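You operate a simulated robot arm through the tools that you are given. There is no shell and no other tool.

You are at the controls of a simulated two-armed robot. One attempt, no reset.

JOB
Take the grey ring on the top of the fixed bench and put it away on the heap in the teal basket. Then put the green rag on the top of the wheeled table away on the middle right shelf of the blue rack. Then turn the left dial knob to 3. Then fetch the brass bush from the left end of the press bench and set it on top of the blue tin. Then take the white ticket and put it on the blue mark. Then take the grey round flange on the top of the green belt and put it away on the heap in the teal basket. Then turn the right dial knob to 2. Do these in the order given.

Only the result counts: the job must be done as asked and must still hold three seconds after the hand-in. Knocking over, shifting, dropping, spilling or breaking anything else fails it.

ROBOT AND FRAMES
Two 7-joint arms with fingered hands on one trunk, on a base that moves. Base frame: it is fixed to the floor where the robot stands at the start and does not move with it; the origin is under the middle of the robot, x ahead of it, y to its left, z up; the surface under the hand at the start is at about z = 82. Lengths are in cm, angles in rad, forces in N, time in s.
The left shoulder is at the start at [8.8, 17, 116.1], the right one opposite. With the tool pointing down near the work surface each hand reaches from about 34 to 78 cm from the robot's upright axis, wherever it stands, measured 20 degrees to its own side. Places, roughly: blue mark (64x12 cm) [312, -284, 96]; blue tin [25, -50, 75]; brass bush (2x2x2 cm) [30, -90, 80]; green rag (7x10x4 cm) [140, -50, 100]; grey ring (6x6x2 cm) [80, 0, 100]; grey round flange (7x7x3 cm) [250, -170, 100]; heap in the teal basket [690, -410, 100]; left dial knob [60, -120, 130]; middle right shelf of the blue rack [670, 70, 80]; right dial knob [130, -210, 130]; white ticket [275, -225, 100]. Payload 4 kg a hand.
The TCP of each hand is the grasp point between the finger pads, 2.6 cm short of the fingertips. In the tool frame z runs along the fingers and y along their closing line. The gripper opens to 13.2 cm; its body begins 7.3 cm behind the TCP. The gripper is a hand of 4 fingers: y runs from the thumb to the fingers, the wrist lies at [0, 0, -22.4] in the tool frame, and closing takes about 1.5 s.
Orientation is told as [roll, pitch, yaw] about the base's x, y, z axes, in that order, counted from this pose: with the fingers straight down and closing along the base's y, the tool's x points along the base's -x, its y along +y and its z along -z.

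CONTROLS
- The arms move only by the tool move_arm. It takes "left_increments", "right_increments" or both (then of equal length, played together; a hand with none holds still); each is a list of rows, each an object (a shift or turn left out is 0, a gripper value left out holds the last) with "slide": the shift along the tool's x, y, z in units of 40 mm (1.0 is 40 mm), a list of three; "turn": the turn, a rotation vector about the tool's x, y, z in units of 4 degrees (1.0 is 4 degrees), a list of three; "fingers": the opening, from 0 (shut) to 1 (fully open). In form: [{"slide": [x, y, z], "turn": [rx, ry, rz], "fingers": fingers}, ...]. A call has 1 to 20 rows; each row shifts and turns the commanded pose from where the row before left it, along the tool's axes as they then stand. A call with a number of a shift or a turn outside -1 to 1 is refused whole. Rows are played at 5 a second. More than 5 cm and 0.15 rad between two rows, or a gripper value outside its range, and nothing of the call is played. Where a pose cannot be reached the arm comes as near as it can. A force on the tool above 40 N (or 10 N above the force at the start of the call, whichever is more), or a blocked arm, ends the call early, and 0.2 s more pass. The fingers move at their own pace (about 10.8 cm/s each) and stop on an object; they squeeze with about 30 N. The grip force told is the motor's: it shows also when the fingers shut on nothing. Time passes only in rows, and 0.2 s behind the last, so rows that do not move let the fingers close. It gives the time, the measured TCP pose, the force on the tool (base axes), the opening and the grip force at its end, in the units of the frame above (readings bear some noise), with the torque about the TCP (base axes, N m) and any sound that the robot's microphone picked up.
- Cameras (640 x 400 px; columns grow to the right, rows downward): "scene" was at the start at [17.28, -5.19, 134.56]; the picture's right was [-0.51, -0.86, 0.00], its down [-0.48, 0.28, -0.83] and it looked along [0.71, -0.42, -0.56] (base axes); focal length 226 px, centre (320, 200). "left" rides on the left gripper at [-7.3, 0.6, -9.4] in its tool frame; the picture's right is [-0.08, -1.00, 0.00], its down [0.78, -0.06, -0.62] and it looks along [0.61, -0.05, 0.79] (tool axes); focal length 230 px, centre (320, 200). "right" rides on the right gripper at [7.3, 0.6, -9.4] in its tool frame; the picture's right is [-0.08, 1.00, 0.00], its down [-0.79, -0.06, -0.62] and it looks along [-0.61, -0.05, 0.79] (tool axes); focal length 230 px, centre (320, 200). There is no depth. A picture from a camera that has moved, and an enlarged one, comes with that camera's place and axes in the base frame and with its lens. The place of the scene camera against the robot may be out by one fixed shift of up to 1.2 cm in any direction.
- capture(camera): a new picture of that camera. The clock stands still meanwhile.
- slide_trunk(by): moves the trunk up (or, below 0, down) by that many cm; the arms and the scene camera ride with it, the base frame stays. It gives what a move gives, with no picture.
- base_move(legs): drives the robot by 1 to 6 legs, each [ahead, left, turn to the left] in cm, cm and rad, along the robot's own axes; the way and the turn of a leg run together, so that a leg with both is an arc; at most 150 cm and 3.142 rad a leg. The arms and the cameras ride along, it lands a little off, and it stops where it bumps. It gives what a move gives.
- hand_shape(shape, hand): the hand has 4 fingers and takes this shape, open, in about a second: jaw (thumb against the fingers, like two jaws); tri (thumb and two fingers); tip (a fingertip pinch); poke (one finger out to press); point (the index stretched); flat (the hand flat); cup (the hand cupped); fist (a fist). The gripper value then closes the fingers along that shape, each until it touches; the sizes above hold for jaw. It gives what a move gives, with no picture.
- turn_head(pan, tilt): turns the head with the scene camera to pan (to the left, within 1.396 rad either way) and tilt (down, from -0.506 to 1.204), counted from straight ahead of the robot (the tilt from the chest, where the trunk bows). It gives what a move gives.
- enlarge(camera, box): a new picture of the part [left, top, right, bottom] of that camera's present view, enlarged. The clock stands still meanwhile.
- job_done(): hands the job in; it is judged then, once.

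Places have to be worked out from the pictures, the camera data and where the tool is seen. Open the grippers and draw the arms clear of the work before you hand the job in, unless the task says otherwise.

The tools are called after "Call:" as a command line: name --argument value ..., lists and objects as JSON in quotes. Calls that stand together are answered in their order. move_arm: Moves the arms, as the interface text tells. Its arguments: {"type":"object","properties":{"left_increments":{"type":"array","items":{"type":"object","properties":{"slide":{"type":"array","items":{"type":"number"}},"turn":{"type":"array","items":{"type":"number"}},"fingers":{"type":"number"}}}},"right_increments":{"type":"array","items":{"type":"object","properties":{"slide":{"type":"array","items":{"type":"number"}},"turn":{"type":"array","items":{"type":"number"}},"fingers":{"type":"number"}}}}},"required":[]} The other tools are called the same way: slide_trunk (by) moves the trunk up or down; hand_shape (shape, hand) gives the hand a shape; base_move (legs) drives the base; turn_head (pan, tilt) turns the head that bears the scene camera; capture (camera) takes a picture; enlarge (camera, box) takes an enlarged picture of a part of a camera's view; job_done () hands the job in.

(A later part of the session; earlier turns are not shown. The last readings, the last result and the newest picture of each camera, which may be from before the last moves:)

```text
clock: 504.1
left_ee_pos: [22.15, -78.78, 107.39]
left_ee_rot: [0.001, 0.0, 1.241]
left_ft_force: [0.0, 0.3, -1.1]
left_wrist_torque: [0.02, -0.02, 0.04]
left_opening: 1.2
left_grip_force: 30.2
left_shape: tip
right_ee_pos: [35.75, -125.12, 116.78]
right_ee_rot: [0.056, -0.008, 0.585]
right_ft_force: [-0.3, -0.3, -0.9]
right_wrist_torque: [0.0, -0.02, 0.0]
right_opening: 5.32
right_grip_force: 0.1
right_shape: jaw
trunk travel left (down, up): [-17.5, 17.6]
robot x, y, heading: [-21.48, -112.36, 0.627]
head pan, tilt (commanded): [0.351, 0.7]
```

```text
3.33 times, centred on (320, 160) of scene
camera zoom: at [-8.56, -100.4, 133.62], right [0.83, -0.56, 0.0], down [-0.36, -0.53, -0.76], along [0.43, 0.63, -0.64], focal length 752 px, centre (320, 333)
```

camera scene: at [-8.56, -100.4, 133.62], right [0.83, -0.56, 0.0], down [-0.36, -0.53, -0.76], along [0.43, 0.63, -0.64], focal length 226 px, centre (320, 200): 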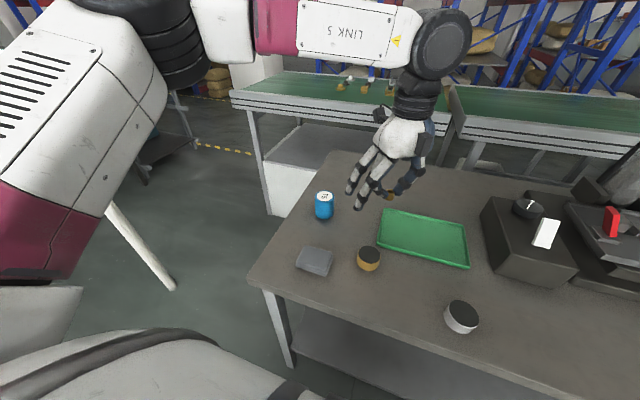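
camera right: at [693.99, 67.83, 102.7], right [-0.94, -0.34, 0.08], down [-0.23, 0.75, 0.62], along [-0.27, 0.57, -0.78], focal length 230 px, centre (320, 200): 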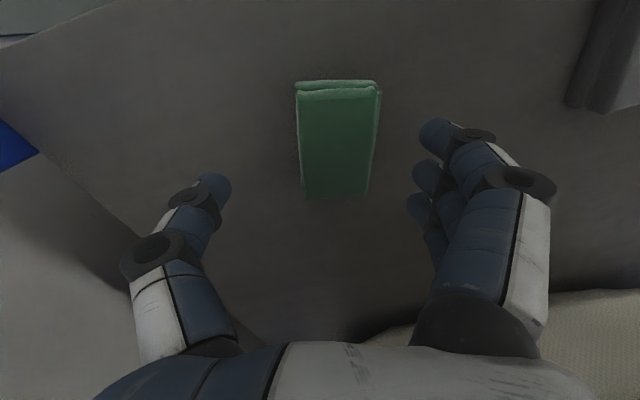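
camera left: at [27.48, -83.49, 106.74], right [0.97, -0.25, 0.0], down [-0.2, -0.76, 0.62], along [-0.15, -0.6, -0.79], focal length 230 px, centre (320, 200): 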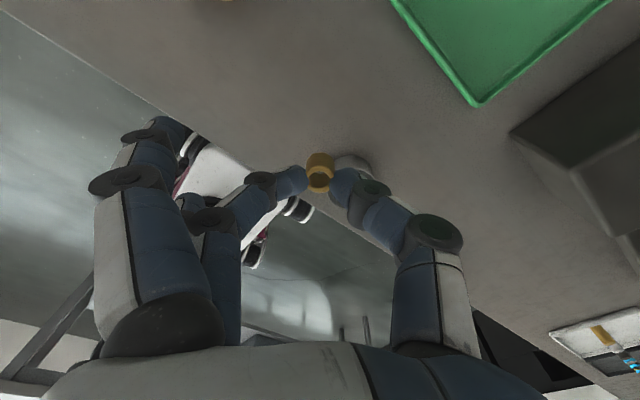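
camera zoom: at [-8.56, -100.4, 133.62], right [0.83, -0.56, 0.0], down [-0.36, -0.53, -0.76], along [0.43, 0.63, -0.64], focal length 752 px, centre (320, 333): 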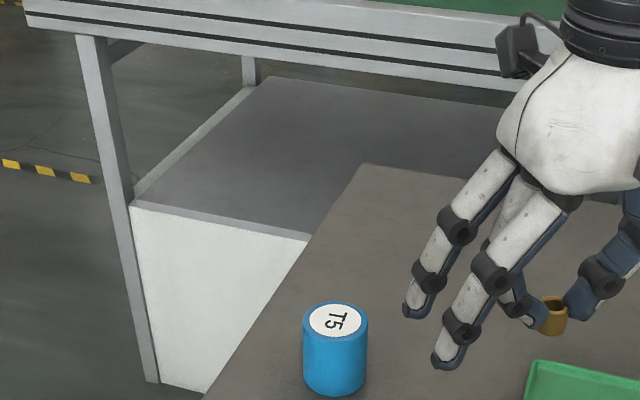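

The tin's top centre is about (22.2,-56.4), z≈90. I carry the bush over it at z≈107 and check with the hand camera.

Call:
move_arm --left_increments '[{"slide": [-0.88, 0.3, 0]}, {"slide": [-0.88, 0.3, 0]}, {"slide": [-0.88, 0.3, 0]}, {"slide": [-0.88, 0.3, 0]}, {"slide": [-0.88, 0.3, 0]}, {"slide": [-0.88, 0.3, 0]}, {}]'

Call:
capture --camera "left"

Call:
enlarge --camera "scene" --box '[240, 100, 400, 220]'

```text
clock: 505.8
left_ee_pos: [22.03, -56.43, 107.51]
left_ee_rot: [0.001, -0.002, 1.24]
left_ft_force: [0.0, -0.1, -0.5]
left_wrist_torque: [0.01, 0.02, 0.01]
left_opening: 1.17
left_grip_force: 29.9
left_shape: tip
right_ee_pos: [35.74, -125.09, 116.85]
right_ee_rot: [0.055, -0.009, 0.586]
right_ft_force: [0.2, -0.8, 1.0]
right_wrist_torque: [0.0, 0.01, 0.0]
right_opening: 5.31
right_grip_force: 0.1
right_shape: jaw
trunk travel left (down, up): [-17.5, 17.6]
robot x, y, heading: [-20.87, -112.37, 0.627]
head pan, tilt (commanded): [0.351, 0.7]
```

```text
taken
camera left: at [23.82, -49.34, 116.85], right [0.97, -0.25, 0.0], down [-0.2, -0.76, 0.62], along [-0.15, -0.6, -0.79], focal length 230 px, centre (320, 200)
```

left: 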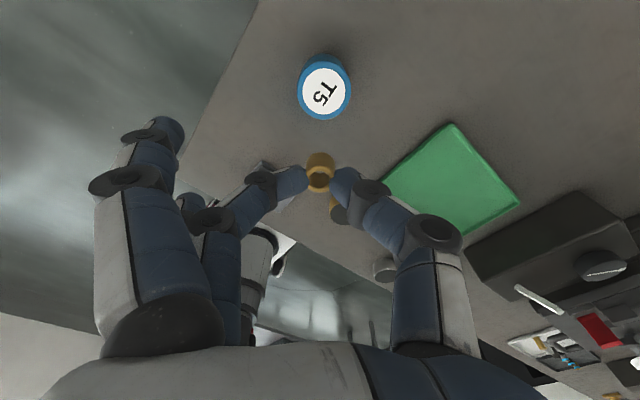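

```text
3.33 times, centred on (320, 160) of scene
camera zoom: at [-8.58, -100.43, 133.63], right [0.83, -0.56, 0.0], down [-0.36, -0.53, -0.77], along [0.43, 0.63, -0.64], focal length 752 px, centre (320, 333)
```

zoom: 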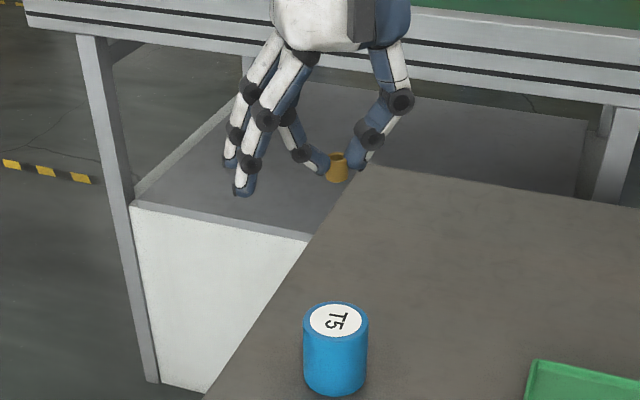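

The hand camera puts the tin's centre at (22.9,-55.3), about 1.4 cm further. I correct and lower to z≈97.5, then re-check the centring.

Call:
move_arm --left_increments '[{"slide": [-0.33, -0.11, 0.2]}, {"slide": [0, 0, 0.6]}, {"slide": [0, 0, 0.7]}, {"slide": [0, 0, 0.6]}, {"slide": [0, 0, 0.4]}, {}]'

Call:
capture --camera "left"

Call:
enlarge --camera "scene" --box '[270, 140, 390, 230]'

```text
clock: 507.1
left_ee_pos: [22.99, -55.36, 97.37]
left_ee_rot: [0.002, -0.002, 1.242]
left_ft_force: [-0.3, -0.2, 0.1]
left_wrist_torque: [0.02, 0.01, -0.02]
left_opening: 1.17
left_grip_force: 30.3
left_shape: tip
right_ee_pos: [35.73, -124.94, 116.92]
right_ee_rot: [0.055, -0.009, 0.586]
right_ft_force: [-0.2, -0.3, 0.1]
right_wrist_torque: [-0.01, -0.01, 0.01]
right_opening: 5.35
right_grip_force: 0.0
right_shape: jaw
trunk travel left (down, up): [-17.5, 17.6]
robot x, y, heading: [-21.25, -112.27, 0.628]
head pan, tilt (commanded): [0.351, 0.7]
```

```text
taken
camera left: at [24.69, -48.35, 106.79], right [0.97, -0.25, 0.0], down [-0.2, -0.76, 0.62], along [-0.15, -0.6, -0.79], focal length 230 px, centre (320, 200)
```

left: 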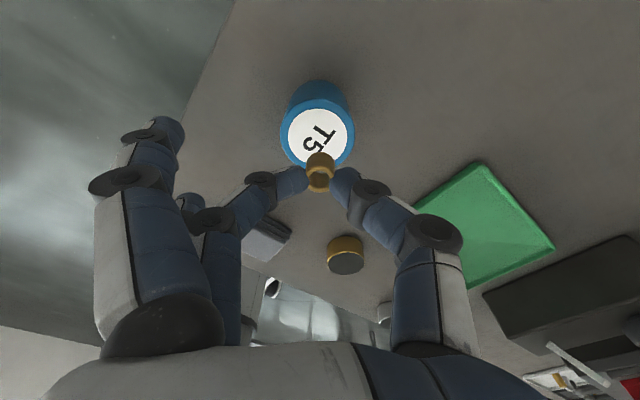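

```text
4.44 times, centred on (330, 185) of scene
camera zoom: at [-8.58, -100.4, 133.63], right [0.83, -0.56, 0.0], down [-0.36, -0.53, -0.77], along [0.43, 0.63, -0.64], focal length 1003 px, centre (276, 267)
```

zoom: 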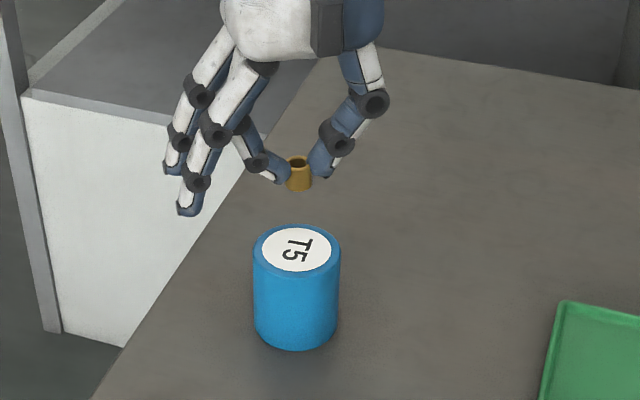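

Triangulating the two hand views gives the tin top at (22.8,-55.45,88.8), so I'm centred within 2 mm. I lower the bush gently until it touches.

Call:
move_arm --left_increments '[{"slide": [0, 0, 0.4]}, {"slide": [0, 0, 0.35]}, {"slide": [0, 0, 0.2]}, {}]'

Call:
capture --camera "left"

Call:
enlarge --camera "scene" --box '[270, 140, 390, 230]'

```text
clock: 508.1
left_ee_pos: [23.02, -55.31, 93.61]
left_ee_rot: [0.001, -0.001, 1.24]
left_ft_force: [-0.1, 0.2, -0.1]
left_wrist_torque: [0.01, -0.02, -0.01]
left_opening: 1.19
left_grip_force: 29.6
left_shape: tip
right_ee_pos: [35.7, -125.01, 116.77]
right_ee_rot: [0.056, -0.004, 0.586]
right_ft_force: [-0.5, -0.1, 0.4]
right_wrist_torque: [-0.02, 0.0, 0.0]
right_opening: 5.31
right_grip_force: 0.1
right_shape: jaw
trunk travel left (down, up): [-17.5, 17.6]
robot x, y, heading: [-20.87, -112.75, 0.622]
head pan, tilt (commanded): [0.351, 0.7]
```

```text
taken
camera left: at [24.71, -48.3, 102.98], right [0.97, -0.25, 0.0], down [-0.2, -0.76, 0.62], along [-0.15, -0.6, -0.79], focal length 230 px, centre (320, 200)
```

left: 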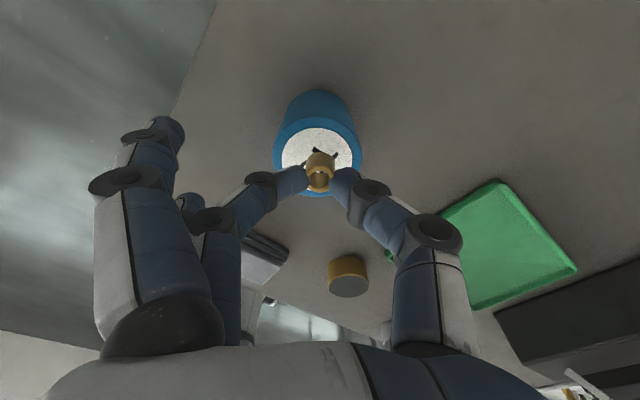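

```text
4.44 times, centred on (330, 185) of scene
camera zoom: at [-8.58, -100.39, 133.63], right [0.83, -0.56, 0.0], down [-0.36, -0.53, -0.77], along [0.43, 0.63, -0.64], focal length 1003 px, centre (276, 267)
```

zoom: 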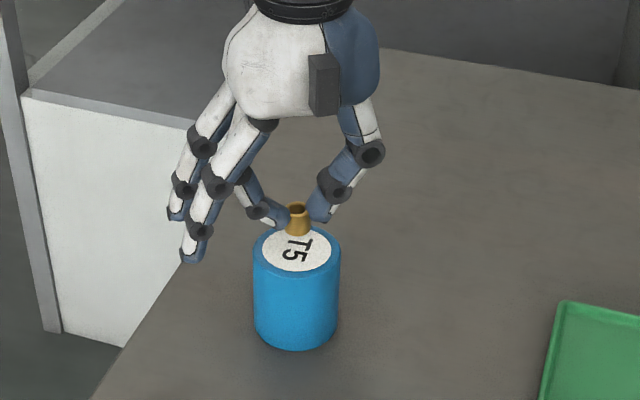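

Nearly there: the bush hovers about 1.4 cm above the centre of the tin. I lower in 4 mm steps.

Call:
move_arm --left_increments '[{"slide": [0, 0, 0.1]}, {"slide": [0, 0, 0.1]}, {}]'

Call:
enlarge --camera "scene" --box '[290, 150, 370, 210]'

```text
clock: 508.9
left_ee_pos: [23.08, -55.37, 92.87]
left_ee_rot: [0.002, 0.0, 1.241]
left_ft_force: [0.0, -0.3, -1.0]
left_wrist_torque: [0.01, 0.01, -0.03]
left_opening: 1.19
left_grip_force: 30.1
left_shape: tip
right_ee_pos: [35.75, -125.06, 116.74]
right_ee_rot: [0.057, -0.006, 0.586]
right_ft_force: [0.5, 0.2, -0.1]
right_wrist_torque: [0.0, -0.01, -0.02]
right_opening: 5.33
right_grip_force: 0.0
right_shape: jaw
trunk travel left (down, up): [-17.5, 17.6]
robot x, y, heading: [-21.2, -112.31, 0.629]
head pan, tilt (commanded): [0.351, 0.7]
```

```text
6.67 times, centred on (330, 180) of scene
camera zoom: at [-8.57, -100.39, 133.62], right [0.83, -0.56, 0.0], down [-0.36, -0.53, -0.76], along [0.43, 0.63, -0.64], focal length 1505 px, centre (253, 333)
```

zoom: 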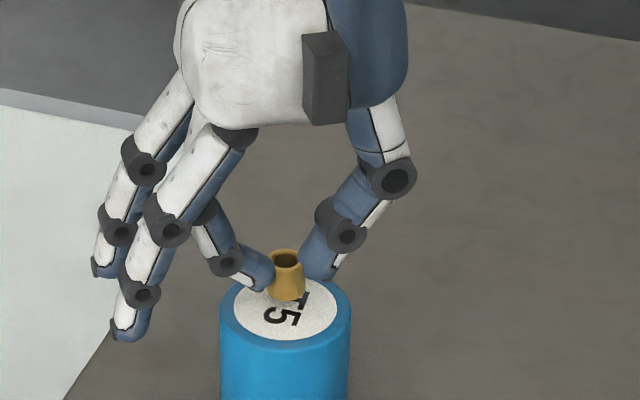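

No contact yet; two more small steps.

Call:
move_arm --left_increments '[{"slide": [0, 0, 0.08]}, {"slide": [0, 0, 0.07]}, {}]'

Call:
enlarge --camera "scene" --box '[290, 150, 370, 210]'

```text
clock: 509.8
left_ee_pos: [23.06, -55.34, 92.25]
left_ee_rot: [-0.001, -0.001, 1.241]
left_ft_force: [0.0, 0.8, 2.8]
left_wrist_torque: [0.03, 0.02, 0.0]
left_opening: 1.17
left_grip_force: 30.0
left_shape: tip
right_ee_pos: [35.71, -125.07, 116.81]
right_ee_rot: [0.057, -0.01, 0.587]
right_ft_force: [-0.9, -0.1, 0.0]
right_wrist_torque: [-0.05, -0.01, 0.01]
right_opening: 5.35
right_grip_force: 0.1
right_shape: jaw
trunk travel left (down, up): [-17.5, 17.6]
robot x, y, heading: [-21.13, -111.99, 0.625]
head pan, tilt (commanded): [0.351, 0.7]
```

```text
6.67 times, centred on (330, 180) of scene
camera zoom: at [-8.59, -100.41, 133.63], right [0.83, -0.56, 0.0], down [-0.36, -0.53, -0.77], along [0.43, 0.63, -0.64], focal length 1505 px, centre (253, 333)
```

zoom: 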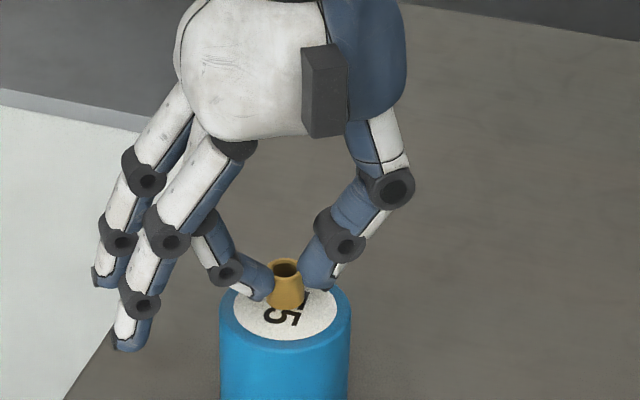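

Light contact (2.8 N). I open the pinch gradually and rise straight up.

Call:
move_arm --left_increments '[{"fingers": 0.12}, {"fingers": 0.18}, {"fingers": 0.25}, {"fingers": 0.35}, {}, {}, {"slide": [0, 0, -0.2]}, {"slide": [0, 0, -0.4]}, {"slide": [0, 0, -0.7]}, {"slide": [0, 0, -0.9]}, {"slide": [0, 0, -0.9]}, {}]'

Call:
enlarge --camera "scene" --box '[290, 150, 370, 210]'

Call:
capture --camera "left"

```text
clock: 512.4
left_ee_pos: [23.06, -55.28, 104.63]
left_ee_rot: [0.001, -0.001, 1.239]
left_ft_force: [-0.6, 1.0, 0.0]
left_wrist_torque: [0.03, 0.02, 0.01]
left_opening: 4.57
left_grip_force: 0.0
left_shape: tip
right_ee_pos: [35.69, -124.99, 116.8]
right_ee_rot: [0.056, -0.008, 0.586]
right_ft_force: [-0.2, 0.2, 0.3]
right_wrist_torque: [0.04, 0.0, 0.0]
right_opening: 5.31
right_grip_force: 0.2
right_shape: jaw
trunk travel left (down, up): [-17.5, 17.6]
robot x, y, heading: [-20.97, -112.29, 0.625]
head pan, tilt (commanded): [0.351, 0.7]
```

```text
6.67 times, centred on (330, 180) of scene
camera zoom: at [-8.55, -100.35, 133.61], right [0.83, -0.56, 0.0], down [-0.36, -0.53, -0.76], along [0.43, 0.63, -0.64], focal length 1505 px, centre (253, 333)
```

zoom: 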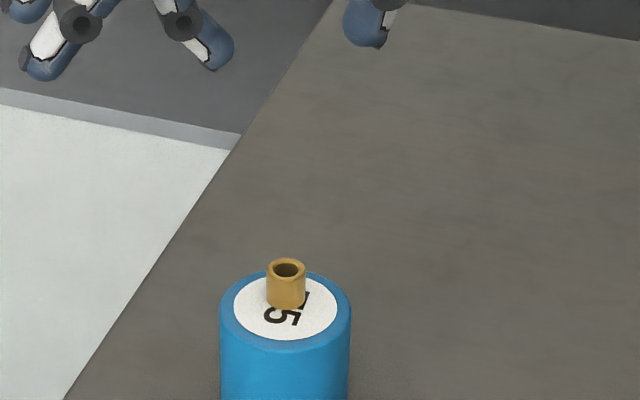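

```text
taken
camera left: at [24.65, -48.19, 113.99], right [0.97, -0.25, 0.0], down [-0.2, -0.76, 0.62], along [-0.15, -0.6, -0.79], focal length 230 px, centre (320, 200)
```

left: 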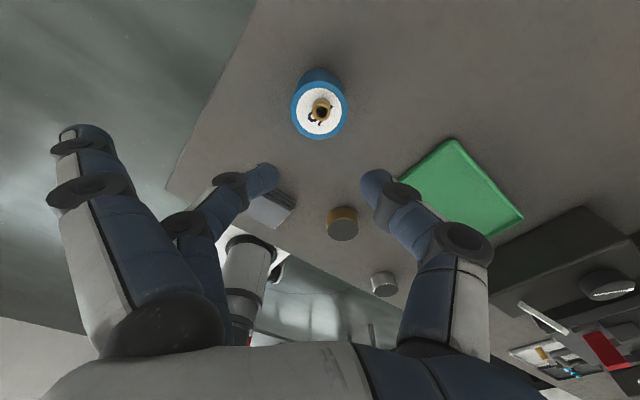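

The bush stands upright on the centre of the tin. Next is the ticket on the belt line, reached from the back lane: I retract the left hand, straighten it, and drive round.

Call:
move_arm --left_increments '[{"slide": [0, 0, -0.8]}, {"slide": [0.4, -0.2, -0.8], "turn": [0, 0, 0.97]}, {"slide": [0.6, -0.2, -0.8], "turn": [0, 0, 0.97]}, {"slide": [0.7, 0, -0.5], "turn": [0, 0, 0.97]}, {"slide": [0.7, 0, 0], "turn": [0, 0, 0.97]}, {"slide": [0.7, 0, 0], "turn": [0, 0, 0.97]}, {"slide": [0.7, 0, 0], "turn": [0, 0, 0.97]}, {"slide": [0.6, 0, 0], "turn": [0, 0, 0.97]}, {"slide": [0.3, 0, 0], "turn": [0, 0, 0.97]}, {"turn": [0, 0, 0.97]}, {}]'

Call:
base_move --legs '[[-15, 0, 0], [0, 0, 1.57], [100, 0, 0], [64, 0, 0], [0, 0, -1.57]]'

Call:
turn_head --pan 0.0 --tilt 0.35

Call:
capture --camera "scene"

```text
clock: 514.8
left_ee_pos: [14.63, -71.66, 116.42]
left_ee_rot: [0.001, 0.0, 0.634]
left_ft_force: [0.2, 0.5, 0.1]
left_wrist_torque: [-0.03, 0.0, 0.0]
left_opening: 4.57
left_grip_force: 0.0
left_shape: tip
right_ee_pos: [35.75, -125.03, 116.63]
right_ee_rot: [0.055, -0.007, 0.587]
right_ft_force: [0.5, 0.2, -0.3]
right_wrist_torque: [0.04, 0.02, 0.01]
right_opening: 5.33
right_grip_force: 0.0
right_shape: jaw
trunk travel left (down, up): [-17.5, 17.6]
robot x, y, heading: [-20.88, -111.99, 0.63]
head pan, tilt (commanded): [0.351, 0.7]
```

```text
clock: 531.7
left_ee_pos: [-93.04, 51.79, 116.19]
left_ee_rot: [0.002, 0.001, 0.628]
left_ft_force: [0.6, 0.5, 0.1]
left_wrist_torque: [0.02, -0.02, -0.02]
left_opening: 4.58
left_grip_force: 0.0
left_shape: tip
right_ee_pos: [-71.86, -1.63, 116.86]
right_ee_rot: [0.056, -0.008, 0.582]
right_ft_force: [0.0, -0.4, -0.6]
right_wrist_torque: [-0.01, -0.02, 0.03]
right_opening: 5.31
right_grip_force: 0.0
right_shape: jaw
trunk travel left (down, up): [-17.5, 17.6]
robot x, y, heading: [-128.68, 11.52, 0.622]
head pan, tilt (commanded): [0.351, 0.7]
```

```text
clock: 532.5
left_ee_pos: [-92.87, 51.88, 116.3]
left_ee_rot: [0.001, 0.001, 0.628]
left_ft_force: [0.0, 0.0, 0.4]
left_wrist_torque: [-0.01, -0.07, 0.01]
left_opening: 4.56
left_grip_force: 0.0
left_shape: tip
right_ee_pos: [-71.9, -1.58, 116.85]
right_ee_rot: [0.057, -0.007, 0.584]
right_ft_force: [0.7, 0.0, -0.7]
right_wrist_torque: [-0.03, 0.0, 0.0]
right_opening: 5.31
right_grip_force: 0.0
right_shape: jaw
trunk travel left (down, up): [-17.5, 17.6]
robot x, y, heading: [-128.58, 11.41, 0.624]
head pan, tilt (commanded): [0.0, 0.351]
```

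```text
taken
camera scene: at [-113.35, 21.55, 136.75], right [0.58, -0.81, 0.0], down [-0.28, -0.2, -0.94], along [0.76, 0.55, -0.34], focal length 226 px, centre (320, 200)
```

scene: 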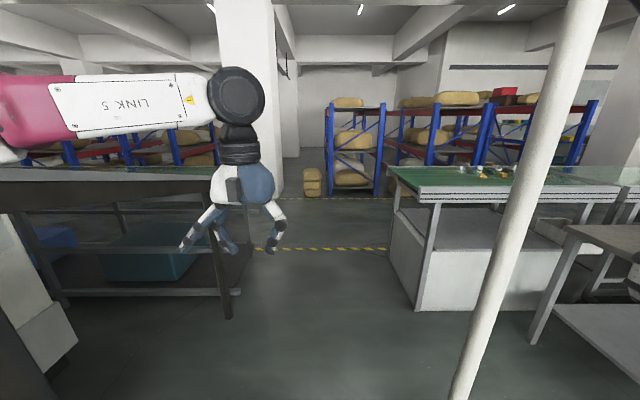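

The passage is clear and I'm centred. I drive through to the lane and turn to face along it.

Call:
base_move --legs '[[150, -4, 0], [155, 0, 0]]'

Call:
base_move --legs '[[0, 0, -1.57], [150, 0, 0], [150, 0, 0]]'

Call:
turn_head --pan -0.8 --tilt 0.4

Call:
capture --camera "scene"

```text
refused: 155 is not a number from -150 to 150
```

```text
clock: 550.8
left_ee_pos: [91.37, -264.76, 116.32]
left_ee_rot: [0.002, 0.001, -0.919]
left_ft_force: [-0.3, -0.1, -0.3]
left_wrist_torque: [0.02, 0.0, 0.03]
left_opening: 4.57
left_grip_force: 0.0
left_shape: tip
right_ee_pos: [38.38, -286.89, 116.68]
right_ee_rot: [0.056, -0.008, -0.966]
right_ft_force: [0.4, -0.1, -0.2]
right_wrist_torque: [0.01, -0.02, 0.02]
right_opening: 5.35
right_grip_force: 0.0
right_shape: jaw
trunk travel left (down, up): [-17.5, 17.6]
robot x, y, heading: [50.51, -229.72, -0.924]
head pan, tilt (commanded): [0.0, 0.351]
```

```text
clock: 551.9
left_ee_pos: [91.41, -264.75, 116.32]
left_ee_rot: [0.002, 0.001, -0.921]
left_ft_force: [0.8, 0.7, 0.1]
left_wrist_torque: [-0.02, 0.0, 0.04]
left_opening: 4.6
left_grip_force: 0.1
left_shape: tip
right_ee_pos: [38.41, -286.96, 116.85]
right_ee_rot: [0.055, -0.008, -0.966]
right_ft_force: [-0.8, 1.0, -0.1]
right_wrist_torque: [-0.01, -0.03, 0.0]
right_opening: 5.33
right_grip_force: 0.0
right_shape: jaw
trunk travel left (down, up): [-17.5, 17.6]
robot x, y, heading: [49.94, -229.74, -0.924]
head pan, tilt (commanded): [-0.799, 0.4]
```

```text
taken
camera scene: at [54.55, -247.13, 136.31], right [-0.99, 0.15, 0.0], down [0.06, 0.38, -0.92], along [-0.14, -0.91, -0.39], focal length 226 px, centre (320, 200)
```

scene: 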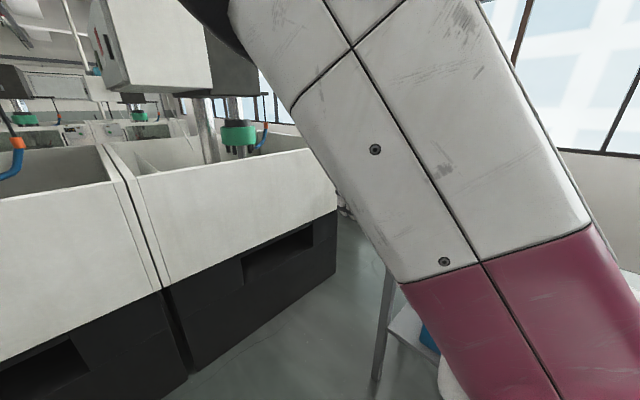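

The first drive was refused for an over-long leg, so the second one ran in the front aisle instead of the lane — I'm now at (50,-230), nothing touched. I reverse the same 3 m back to where I was.

Call:
base_move --legs '[[-150, 0, 0], [-150, 0, 0]]'

```text
clock: 566.4
left_ee_pos: [-89.19, -24.51, 116.22]
left_ee_rot: [0.003, 0.0, -0.924]
left_ft_force: [0.5, -0.1, -0.3]
left_wrist_torque: [0.0, -0.02, -0.02]
left_opening: 4.59
left_grip_force: 0.2
left_shape: tip
right_ee_pos: [-142.25, -46.21, 116.75]
right_ee_rot: [0.057, -0.008, -0.973]
right_ft_force: [-0.3, -0.2, 0.1]
right_wrist_torque: [-0.01, 0.01, 0.04]
right_opening: 5.3
right_grip_force: 0.2
right_shape: jaw
trunk travel left (down, up): [-17.5, 17.6]
robot x, y, heading: [-130.1, 10.67, -0.934]
head pan, tilt (commanded): [-0.799, 0.4]
```

I'm back at (-130,11). Now I turn left to face through the passage and drive in legs within the limit.

Call:
base_move --legs '[[0, 0, 1.56], [145, -4, 0], [145, 0, 0]]'

```text
clock: 584.3
left_ee_pos: [142.71, 220.33, 116.19]
left_ee_rot: [0.001, 0.0, 0.635]
left_ft_force: [-0.6, -0.2, -0.1]
left_wrist_torque: [-0.02, -0.01, 0.03]
left_opening: 4.61
left_grip_force: 0.0
left_shape: tip
right_ee_pos: [164.17, 166.95, 116.89]
right_ee_rot: [0.055, -0.006, 0.591]
right_ft_force: [-1.3, 0.5, 0.0]
right_wrist_torque: [0.03, -0.01, -0.01]
right_opening: 5.32
right_grip_force: 0.1
right_shape: jaw
trunk travel left (down, up): [-17.5, 17.6]
robot x, y, heading: [107.2, 179.65, 0.626]
head pan, tilt (commanded): [-0.799, 0.4]
```

In the lane now. I turn right and drive along to s≈320, then look at the belt with ticket and mark.

Call:
base_move --legs '[[0, 0, -1.57], [145, 15, 0], [150, 0, 0], [105, 0, 0]]'

Call:
turn_head --pan -0.9 --tilt 0.45

Call:
capture --camera "scene"

```text
clock: 607.6
left_ee_pos: [398.78, -172.38, 116.34]
left_ee_rot: [0.001, 0.001, -0.934]
left_ft_force: [0.9, -0.3, -0.1]
left_wrist_torque: [0.0, -0.02, 0.0]
left_opening: 4.56
left_grip_force: 0.1
left_shape: tip
right_ee_pos: [345.42, -193.79, 116.73]
right_ee_rot: [0.055, -0.008, -0.98]
right_ft_force: [-0.1, 0.4, -0.3]
right_wrist_torque: [-0.03, 0.02, -0.01]
right_opening: 5.32
right_grip_force: 0.0
right_shape: jaw
trunk travel left (down, up): [-17.5, 17.6]
robot x, y, heading: [357.91, -136.82, -0.943]
head pan, tilt (commanded): [-0.799, 0.4]
```

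```text
clock: 608.2
left_ee_pos: [398.84, -172.42, 116.38]
left_ee_rot: [0.002, 0.0, -0.935]
left_ft_force: [-0.4, -0.5, -0.5]
left_wrist_torque: [0.0, 0.0, 0.01]
left_opening: 4.6
left_grip_force: 0.1
left_shape: tip
right_ee_pos: [345.41, -193.78, 116.86]
right_ee_rot: [0.057, -0.008, -0.981]
right_ft_force: [0.4, 0.1, 0.3]
right_wrist_torque: [0.0, 0.03, -0.02]
right_opening: 5.3
right_grip_force: 0.1
right_shape: jaw
trunk travel left (down, up): [-17.5, 17.6]
robot x, y, heading: [357.86, -136.69, -0.942]
head pan, tilt (commanded): [-0.901, 0.45]
```

```text
taken
camera scene: at [361.3, -153.91, 135.84], right [-0.96, 0.27, 0.0], down [0.12, 0.42, -0.9], along [-0.24, -0.87, -0.43], focal length 226 px, centre (320, 200)
```

scene: 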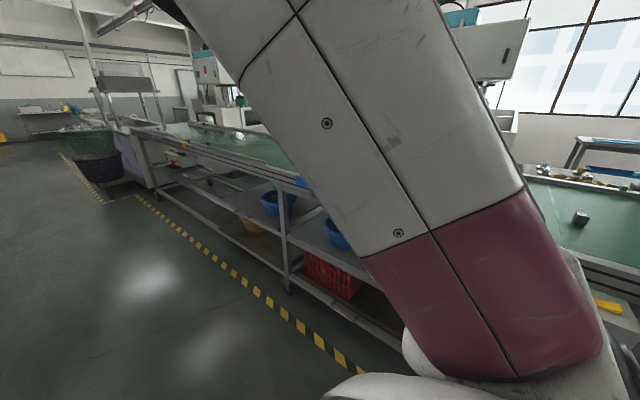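

I turn right to face the belt squarely so the arm doesn't hide it.

Call:
base_move --legs '[[0, 0, -1.57]]'

Call:
turn_head --pan 0.2 --tilt 0.4

Call:
capture --camera "scene"

Call:
turn_head --pan -0.4 --tilt 0.4

Call:
capture --camera "scene"

```text
clock: 612.5
left_ee_pos: [322.57, -177.72, 116.36]
left_ee_rot: [0.001, 0.0, -2.5]
left_ft_force: [0.9, -0.2, 0.5]
left_wrist_torque: [0.02, 0.01, 0.0]
left_opening: 4.6
left_grip_force: 0.0
left_shape: tip
right_ee_pos: [300.99, -124.6, 116.77]
right_ee_rot: [0.056, -0.009, -2.546]
right_ft_force: [0.5, -0.7, -0.6]
right_wrist_torque: [-0.01, 0.0, 0.01]
right_opening: 5.32
right_grip_force: 0.1
right_shape: jaw
trunk travel left (down, up): [-17.5, 17.6]
robot x, y, heading: [357.62, -136.94, -2.513]
head pan, tilt (commanded): [-0.901, 0.45]
```

```text
clock: 613.8
left_ee_pos: [322.55, -177.65, 116.3]
left_ee_rot: [0.002, 0.0, -2.499]
left_ft_force: [0.0, 0.4, 0.3]
left_wrist_torque: [-0.03, 0.01, -0.01]
left_opening: 4.57
left_grip_force: 0.1
left_shape: tip
right_ee_pos: [300.92, -124.53, 116.73]
right_ee_rot: [0.056, -0.009, -2.547]
right_ft_force: [-1.0, 0.7, -0.1]
right_wrist_torque: [-0.01, 0.0, 0.0]
right_opening: 5.31
right_grip_force: 0.0
right_shape: jaw
trunk travel left (down, up): [-17.5, 17.6]
robot x, y, heading: [358.4, -136.82, -2.508]
head pan, tilt (commanded): [0.201, 0.4]
```

```text
taken
camera scene: at [344.42, -149.91, 136.31], right [-0.74, 0.67, 0.0], down [0.26, 0.29, -0.92], along [-0.62, -0.68, -0.39], focal length 226 px, centre (320, 200)
```

scene: 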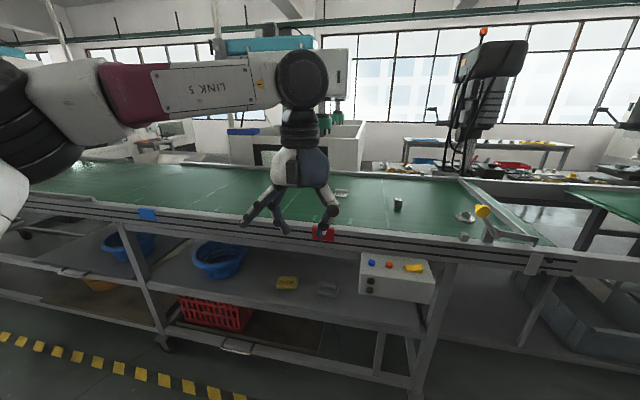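

```text
clock: 614.8
left_ee_pos: [322.67, -177.8, 116.24]
left_ee_rot: [0.001, -0.001, -2.499]
left_ft_force: [0.5, -0.7, -0.6]
left_wrist_torque: [-0.01, 0.04, -0.01]
left_opening: 4.59
left_grip_force: 0.2
left_shape: tip
right_ee_pos: [300.97, -124.56, 116.76]
right_ee_rot: [0.055, -0.009, -2.546]
right_ft_force: [-0.4, 0.2, 0.1]
right_wrist_torque: [-0.02, 0.01, 0.02]
right_opening: 5.33
right_grip_force: 0.0
right_shape: jaw
trunk travel left (down, up): [-17.5, 17.6]
robot x, y, heading: [357.94, -136.67, -2.504]
head pan, tilt (commanded): [-0.4, 0.4]
```

```text
taken
camera scene: at [341.63, -145.21, 136.31], right [-0.23, 0.97, 0.0], down [0.38, 0.09, -0.92], along [-0.9, -0.22, -0.39], focal length 226 px, centre (320, 200)
```

scene: 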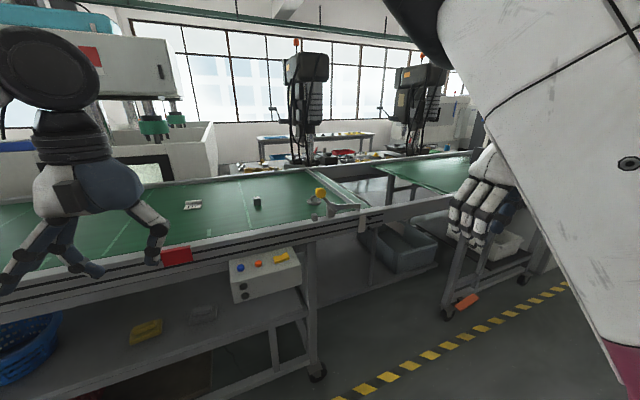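

I zoom in on the items on the belt and on the blue tag.

Call:
enlarge --camera "scene" --box '[150, 170, 360, 280]'

Call:
turn_head --pan 0.35 --tilt 0.5

Call:
enlarge --camera "scene" --box '[60, 100, 400, 260]'

```text
3.05 times, centred on (255, 225) of scene
camera zoom: at [341.63, -145.21, 136.31], right [-0.23, 0.97, 0.0], down [0.38, 0.09, -0.92], along [-0.9, -0.22, -0.39], focal length 688 px, centre (518, 124)
```

zoom: 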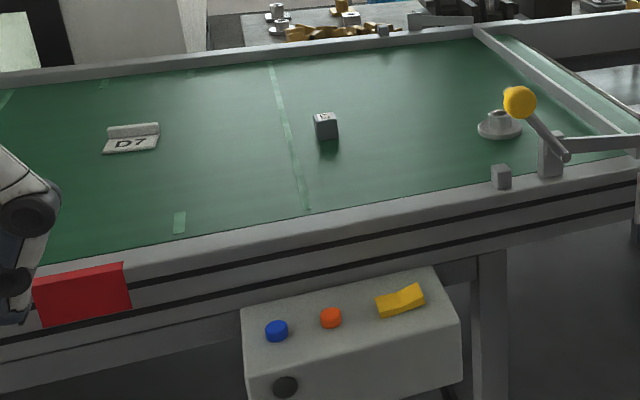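

```text
clock: 615.9
left_ee_pos: [322.56, -177.62, 116.24]
left_ee_rot: [0.004, 0.0, -2.499]
left_ft_force: [-0.7, 1.0, 0.3]
left_wrist_torque: [0.0, 0.02, 0.0]
left_opening: 4.58
left_grip_force: 0.0
left_shape: tip
right_ee_pos: [300.86, -124.63, 116.71]
right_ee_rot: [0.056, -0.009, -2.547]
right_ft_force: [1.1, -0.5, 0.6]
right_wrist_torque: [0.01, 0.0, -0.03]
right_opening: 5.32
right_grip_force: 0.1
right_shape: jaw
trunk travel left (down, up): [-17.5, 17.6]
robot x, y, heading: [357.68, -136.56, -2.505]
head pan, tilt (commanded): [0.351, 0.499]
```

```text
1.88 times, centred on (230, 180) of scene
camera zoom: at [345.6, -150.62, 135.4], right [-0.83, 0.55, 0.0], down [0.26, 0.4, -0.88], along [-0.49, -0.73, -0.48], focal length 425 px, centre (489, 238)
```

zoom: 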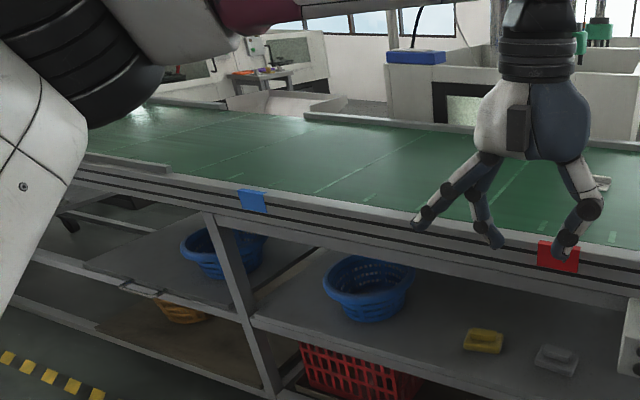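

The white ticket (labelled D7, flat base with an upright flap) lies near (269,-219); the blue tag on the rail spans s≈408–417, so the blue mark is the belt strip at s≈413. A control box with buttons hangs at s≈300–325, so I'll stand to its left and use the right hand. I approach.

Call:
base_move --legs '[[0, 36, 0], [42, 0, 0]]'

Call:
turn_head --pan -0.2 --tilt 0.7

Call:
capture --camera "scene"

Call:
capture --camera "right"

```text
clock: 621.8
left_ee_pos: [309.88, -231.09, 116.29]
left_ee_rot: [0.001, 0.0, -2.503]
left_ft_force: [0.3, -0.6, -0.6]
left_wrist_torque: [0.01, -0.01, 0.0]
left_opening: 4.6
left_grip_force: 0.2
left_shape: tip
right_ee_pos: [288.43, -177.91, 116.78]
right_ee_rot: [0.056, -0.006, -2.548]
right_ft_force: [0.0, -0.9, 0.2]
right_wrist_torque: [0.0, 0.01, 0.0]
right_opening: 5.32
right_grip_force: 0.1
right_shape: jaw
trunk travel left (down, up): [-17.5, 17.6]
robot x, y, heading: [345.56, -190.5, -2.513]
head pan, tilt (commanded): [0.351, 0.499]
```

```text
clock: 622.7
left_ee_pos: [310.03, -231.17, 116.13]
left_ee_rot: [0.001, 0.0, -2.504]
left_ft_force: [0.7, 0.1, -0.1]
left_wrist_torque: [0.02, 0.0, 0.0]
left_opening: 4.59
left_grip_force: 0.1
left_shape: tip
right_ee_pos: [288.46, -177.95, 116.89]
right_ee_rot: [0.057, -0.009, -2.548]
right_ft_force: [0.0, -0.3, -0.2]
right_wrist_torque: [0.0, 0.01, 0.03]
right_opening: 5.29
right_grip_force: 0.1
right_shape: jaw
trunk travel left (down, up): [-17.5, 17.6]
robot x, y, heading: [345.51, -190.19, -2.507]
head pan, tilt (commanded): [-0.201, 0.7]
```

```text
taken
camera scene: at [330.44, -200.1, 133.62], right [-0.42, 0.91, 0.0], down [0.58, 0.27, -0.77], along [-0.69, -0.32, -0.64], focal length 226 px, centre (320, 200)
```

scene: 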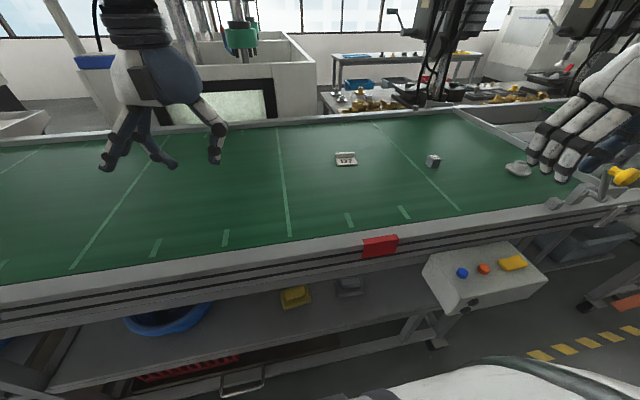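

```text
taken
camera right: at [294.62, -173.83, 126.27], right [0.49, -0.87, 0.06], down [-0.7, -0.36, 0.62], along [-0.52, -0.34, -0.78], focal length 230 px, centre (320, 200)
```

right: 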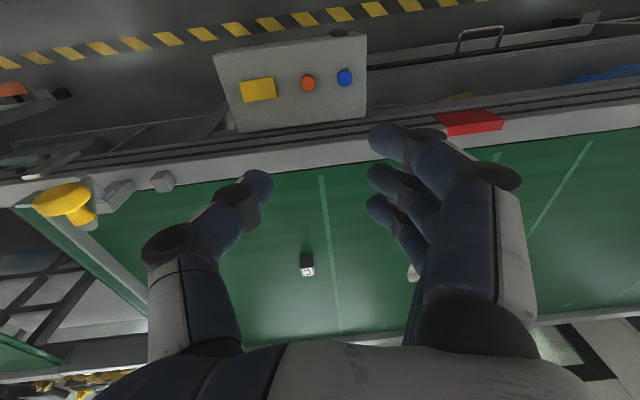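

The ticket is at about (266,-220.3), 82 cm ahead and 22 cm right of me; the box with buttons ends at s≈323, n≈133.5. I move 12 cm closer and look again.

Call:
base_move --legs '[[12, 0, 0]]'

Call:
capture --camera "scene"

Call:
enlarge --camera "scene" --box '[300, 120, 420, 200]'

```text
clock: 624.0
left_ee_pos: [300.25, -238.2, 116.23]
left_ee_rot: [0.002, -0.001, -2.502]
left_ft_force: [-0.7, 0.1, -0.1]
left_wrist_torque: [-0.03, 0.0, 0.0]
left_opening: 4.59
left_grip_force: 0.0
left_shape: tip
right_ee_pos: [278.82, -185.06, 116.77]
right_ee_rot: [0.057, -0.007, -2.549]
right_ft_force: [-0.5, -0.8, -0.1]
right_wrist_torque: [0.02, 0.01, 0.0]
right_opening: 5.32
right_grip_force: 0.0
right_shape: jaw
trunk travel left (down, up): [-17.5, 17.6]
robot x, y, heading: [335.81, -197.25, -2.513]
head pan, tilt (commanded): [-0.201, 0.7]
```

```text
taken
camera scene: at [320.78, -207.16, 133.62], right [-0.42, 0.91, 0.0], down [0.59, 0.27, -0.76], along [-0.69, -0.32, -0.64], focal length 226 px, centre (320, 200)
```

scene: 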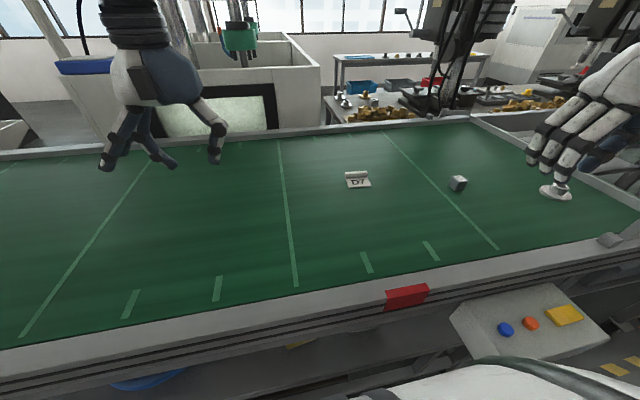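

```text
5.00 times, centred on (360, 160) of scene
camera zoom: at [320.78, -207.16, 133.62], right [-0.42, 0.91, 0.0], down [0.59, 0.27, -0.76], along [-0.69, -0.32, -0.64], focal length 1129 px, centre (120, 400)
```

zoom: 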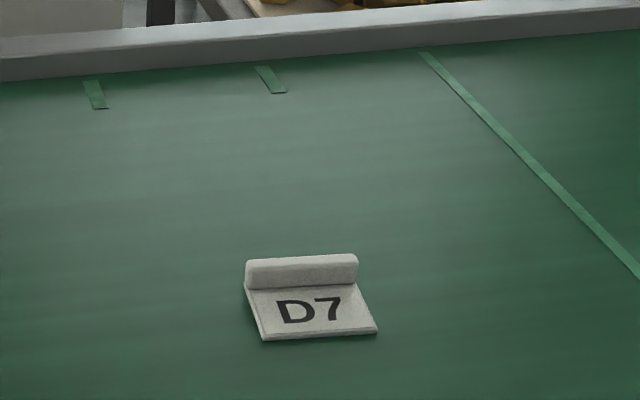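

The ticket is a 7 cm wide plate with a raised bar along its far edge, lying almost parallel to the belt. I'll grip it across its width: I level the right hand, yaw it to match, open it and bring it above the bar at z≈106.

Call:
move_arm --right_increments '[{"turn": [0.4, 0, 0.4], "fingers": 1.0}, {"turn": [0.4, 0, 0.4]}, {"slide": [-0.8, 0.65, 0]}, {"slide": [-0.8, 0.65, 0]}, {"slide": [-0.8, 0.65, 0.2]}, {"slide": [-0.8, 0.65, 0.3]}, {"slide": [-0.8, 0.65, 0.4]}, {"slide": [-0.8, 0.65, 0.4]}, {"slide": [-0.8, 0.65, 0.4]}, {"slide": [-0.8, 0.65, 0.4]}, {"slide": [-0.8, 0.65, 0.4]}, {}]'

Call:
capture --camera "right"

Call:
capture --camera "scene"

```text
clock: 626.6
left_ee_pos: [300.44, -238.02, 116.29]
left_ee_rot: [0.002, -0.002, -2.504]
left_ft_force: [-0.1, 0.1, 0.4]
left_wrist_torque: [-0.02, -0.03, -0.01]
left_opening: 4.58
left_grip_force: 0.1
left_shape: tip
right_ee_pos: [265.13, -218.81, 107.47]
right_ee_rot: [0.015, -0.013, -2.628]
right_ft_force: [0.2, -0.5, 0.3]
right_wrist_torque: [-0.05, -0.02, 0.03]
right_opening: 13.22
right_grip_force: 0.1
right_shape: jaw
trunk travel left (down, up): [-17.5, 17.6]
robot x, y, heading: [335.8, -197.63, -2.506]
head pan, tilt (commanded): [-0.201, 0.7]
```

```text
taken
camera right: at [271.85, -215.47, 116.96], right [0.42, -0.91, 0.02], down [-0.71, -0.32, 0.63], along [-0.56, -0.28, -0.78], focal length 230 px, centre (320, 200)
```

right: 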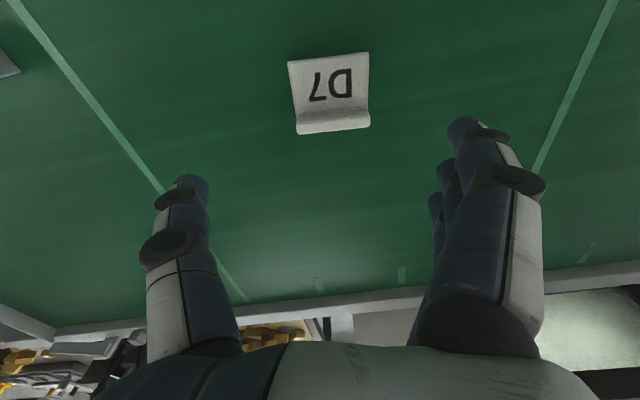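

```text
taken
camera scene: at [320.88, -207.03, 133.65], right [-0.42, 0.91, 0.0], down [0.58, 0.27, -0.77], along [-0.69, -0.32, -0.64], focal length 226 px, centre (320, 200)
```

scene: 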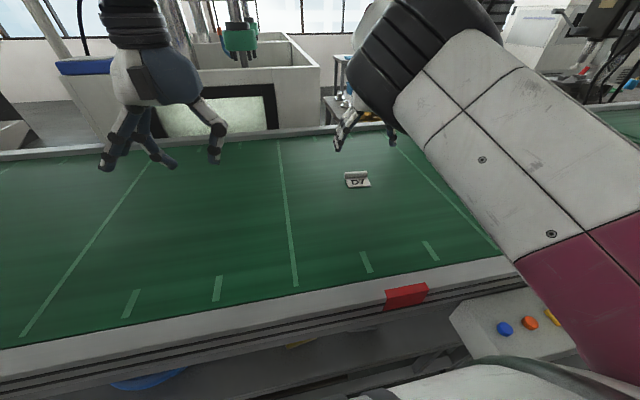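

The bar is about 1.1 cm to the right in the hand's view and well aligned. I centre on it and descend to z≈99.5 for a check.

Call:
move_arm --right_increments '[{"slide": [0, 0.27, 0.3]}, {"slide": [0, 0, 0.6]}, {"slide": [0, 0, 0.6]}, {"slide": [0, 0, 0.5]}, {}]'

Call:
capture --camera "right"

```text
clock: 628.0
left_ee_pos: [300.42, -238.02, 116.34]
left_ee_rot: [0.002, -0.001, -2.504]
left_ft_force: [1.1, 0.4, -0.4]
left_wrist_torque: [0.0, 0.01, -0.01]
left_opening: 4.59
left_grip_force: 0.1
left_shape: tip
right_ee_pos: [264.38, -217.72, 99.22]
right_ee_rot: [0.028, -0.006, -2.673]
right_ft_force: [-0.2, 0.9, 0.4]
right_wrist_torque: [0.0, -0.01, 0.0]
right_opening: 13.18
right_grip_force: 0.0
right_shape: jaw
trunk travel left (down, up): [-17.5, 17.6]
robot x, y, heading: [336.05, -197.35, -2.512]
head pan, tilt (commanded): [-0.201, 0.7]
stopped in row 5 (right hand): the arm was blocked; the commanded pose is now the measured one
```

```text
taken
camera right: at [270.99, -214.66, 108.64], right [0.38, -0.92, 0.03], down [-0.73, -0.28, 0.62], along [-0.56, -0.26, -0.78], focal length 230 px, centre (320, 200)
```

right: 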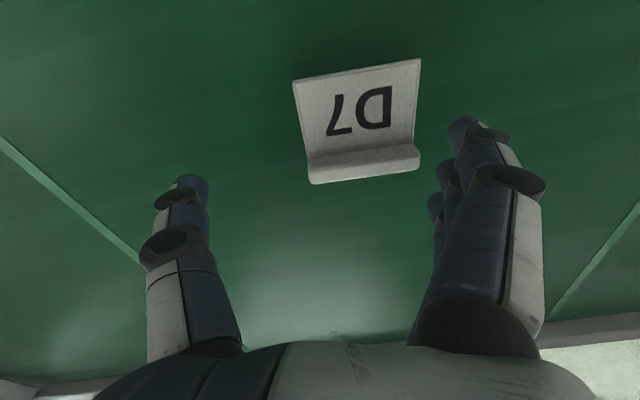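

The right arm hits its inward limit (the hand drifted outward ~3 cm). I lift a bit and shift the base 8 cm to the left so the hand can work further out from its limit.

Call:
move_arm --right_increments '[{"slide": [0, -0.3, -0.6]}, {"slide": [0, -0.4, -0.6], "turn": [0, 0, -0.5]}, {"slide": [0, -0.4, 0], "turn": [0.2, 0, -0.5]}, {}]'

Call:
base_move --legs '[[0, 8, 0]]'

Call:
capture --camera "right"

```text
clock: 629.0
left_ee_pos: [300.42, -238.25, 116.3]
left_ee_rot: [0.002, -0.001, -2.502]
left_ft_force: [-0.2, -0.2, -0.1]
left_wrist_torque: [0.04, -0.01, -0.01]
left_opening: 4.55
left_grip_force: 0.0
left_shape: tip
right_ee_pos: [262.47, -214.2, 103.88]
right_ee_rot: [0.008, -0.008, -2.594]
right_ft_force: [0.4, 0.6, 0.1]
right_wrist_torque: [0.03, -0.01, 0.01]
right_opening: 13.19
right_grip_force: 0.1
right_shape: jaw
trunk travel left (down, up): [-17.5, 17.6]
robot x, y, heading: [335.93, -197.43, -2.516]
head pan, tilt (commanded): [-0.201, 0.7]
```

```text
clock: 630.3
left_ee_pos: [305.23, -244.55, 116.28]
left_ee_rot: [0.001, 0.001, -2.503]
left_ft_force: [0.0, -0.9, -0.9]
left_wrist_torque: [0.05, -0.01, -0.01]
left_opening: 4.57
left_grip_force: 0.0
left_shape: tip
right_ee_pos: [267.13, -220.55, 103.97]
right_ee_rot: [0.011, -0.008, -2.596]
right_ft_force: [0.0, 0.1, 0.0]
right_wrist_torque: [0.0, 0.0, 0.0]
right_opening: 13.19
right_grip_force: 0.0
right_shape: jaw
trunk travel left (down, up): [-17.5, 17.6]
robot x, y, heading: [340.16, -203.73, -2.508]
head pan, tilt (commanded): [-0.201, 0.7]
```

```text
taken
camera right: at [273.68, -217.11, 113.4], right [0.45, -0.89, 0.01], down [-0.7, -0.35, 0.62], along [-0.55, -0.29, -0.78], focal length 230 px, centre (320, 200)
```

right: 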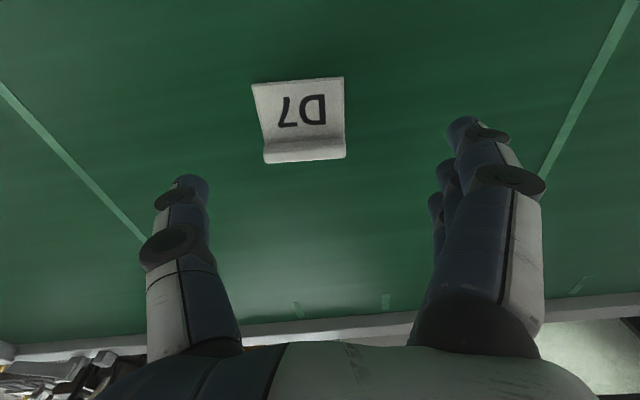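

Now the ticket is 1.3 cm to the outward side, where the arm has freedom. I correct and descend to z≈99.

Call:
move_arm --right_increments '[{"slide": [-0.15, -0.32, 0.2]}, {"slide": [0, 0, 0.4]}, {"slide": [0, 0, 0.4]}, {"slide": [0, 0, 0.25]}, {}]'

Call:
capture --camera "right"

```text
clock: 631.5
left_ee_pos: [305.09, -244.58, 116.3]
left_ee_rot: [0.001, -0.004, -2.502]
left_ft_force: [-0.4, 0.7, -0.5]
left_wrist_torque: [0.0, 0.03, 0.01]
left_opening: 4.58
left_grip_force: 0.1
left_shape: tip
right_ee_pos: [266.01, -219.83, 98.95]
right_ee_rot: [0.01, -0.006, -2.595]
right_ft_force: [0.8, -0.1, 0.2]
right_wrist_torque: [0.03, -0.02, 0.02]
right_opening: 13.2
right_grip_force: 0.1
right_shape: jaw
trunk travel left (down, up): [-17.5, 17.6]
robot x, y, heading: [340.52, -203.96, -2.502]
head pan, tilt (commanded): [-0.201, 0.7]
```

```text
taken
camera right: at [272.49, -216.36, 108.35], right [0.45, -0.89, 0.01], down [-0.7, -0.35, 0.62], along [-0.55, -0.29, -0.78], focal length 230 px, centre (320, 200)
```

right: 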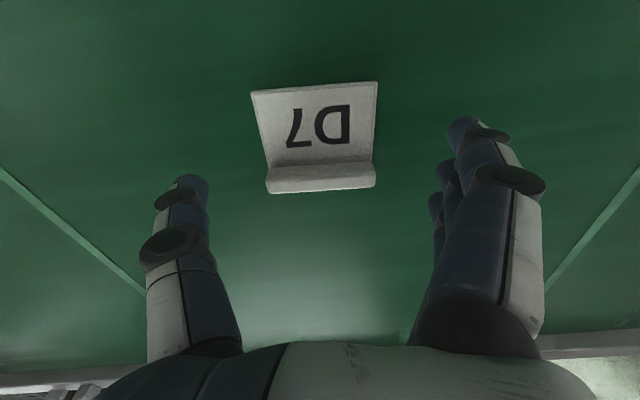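

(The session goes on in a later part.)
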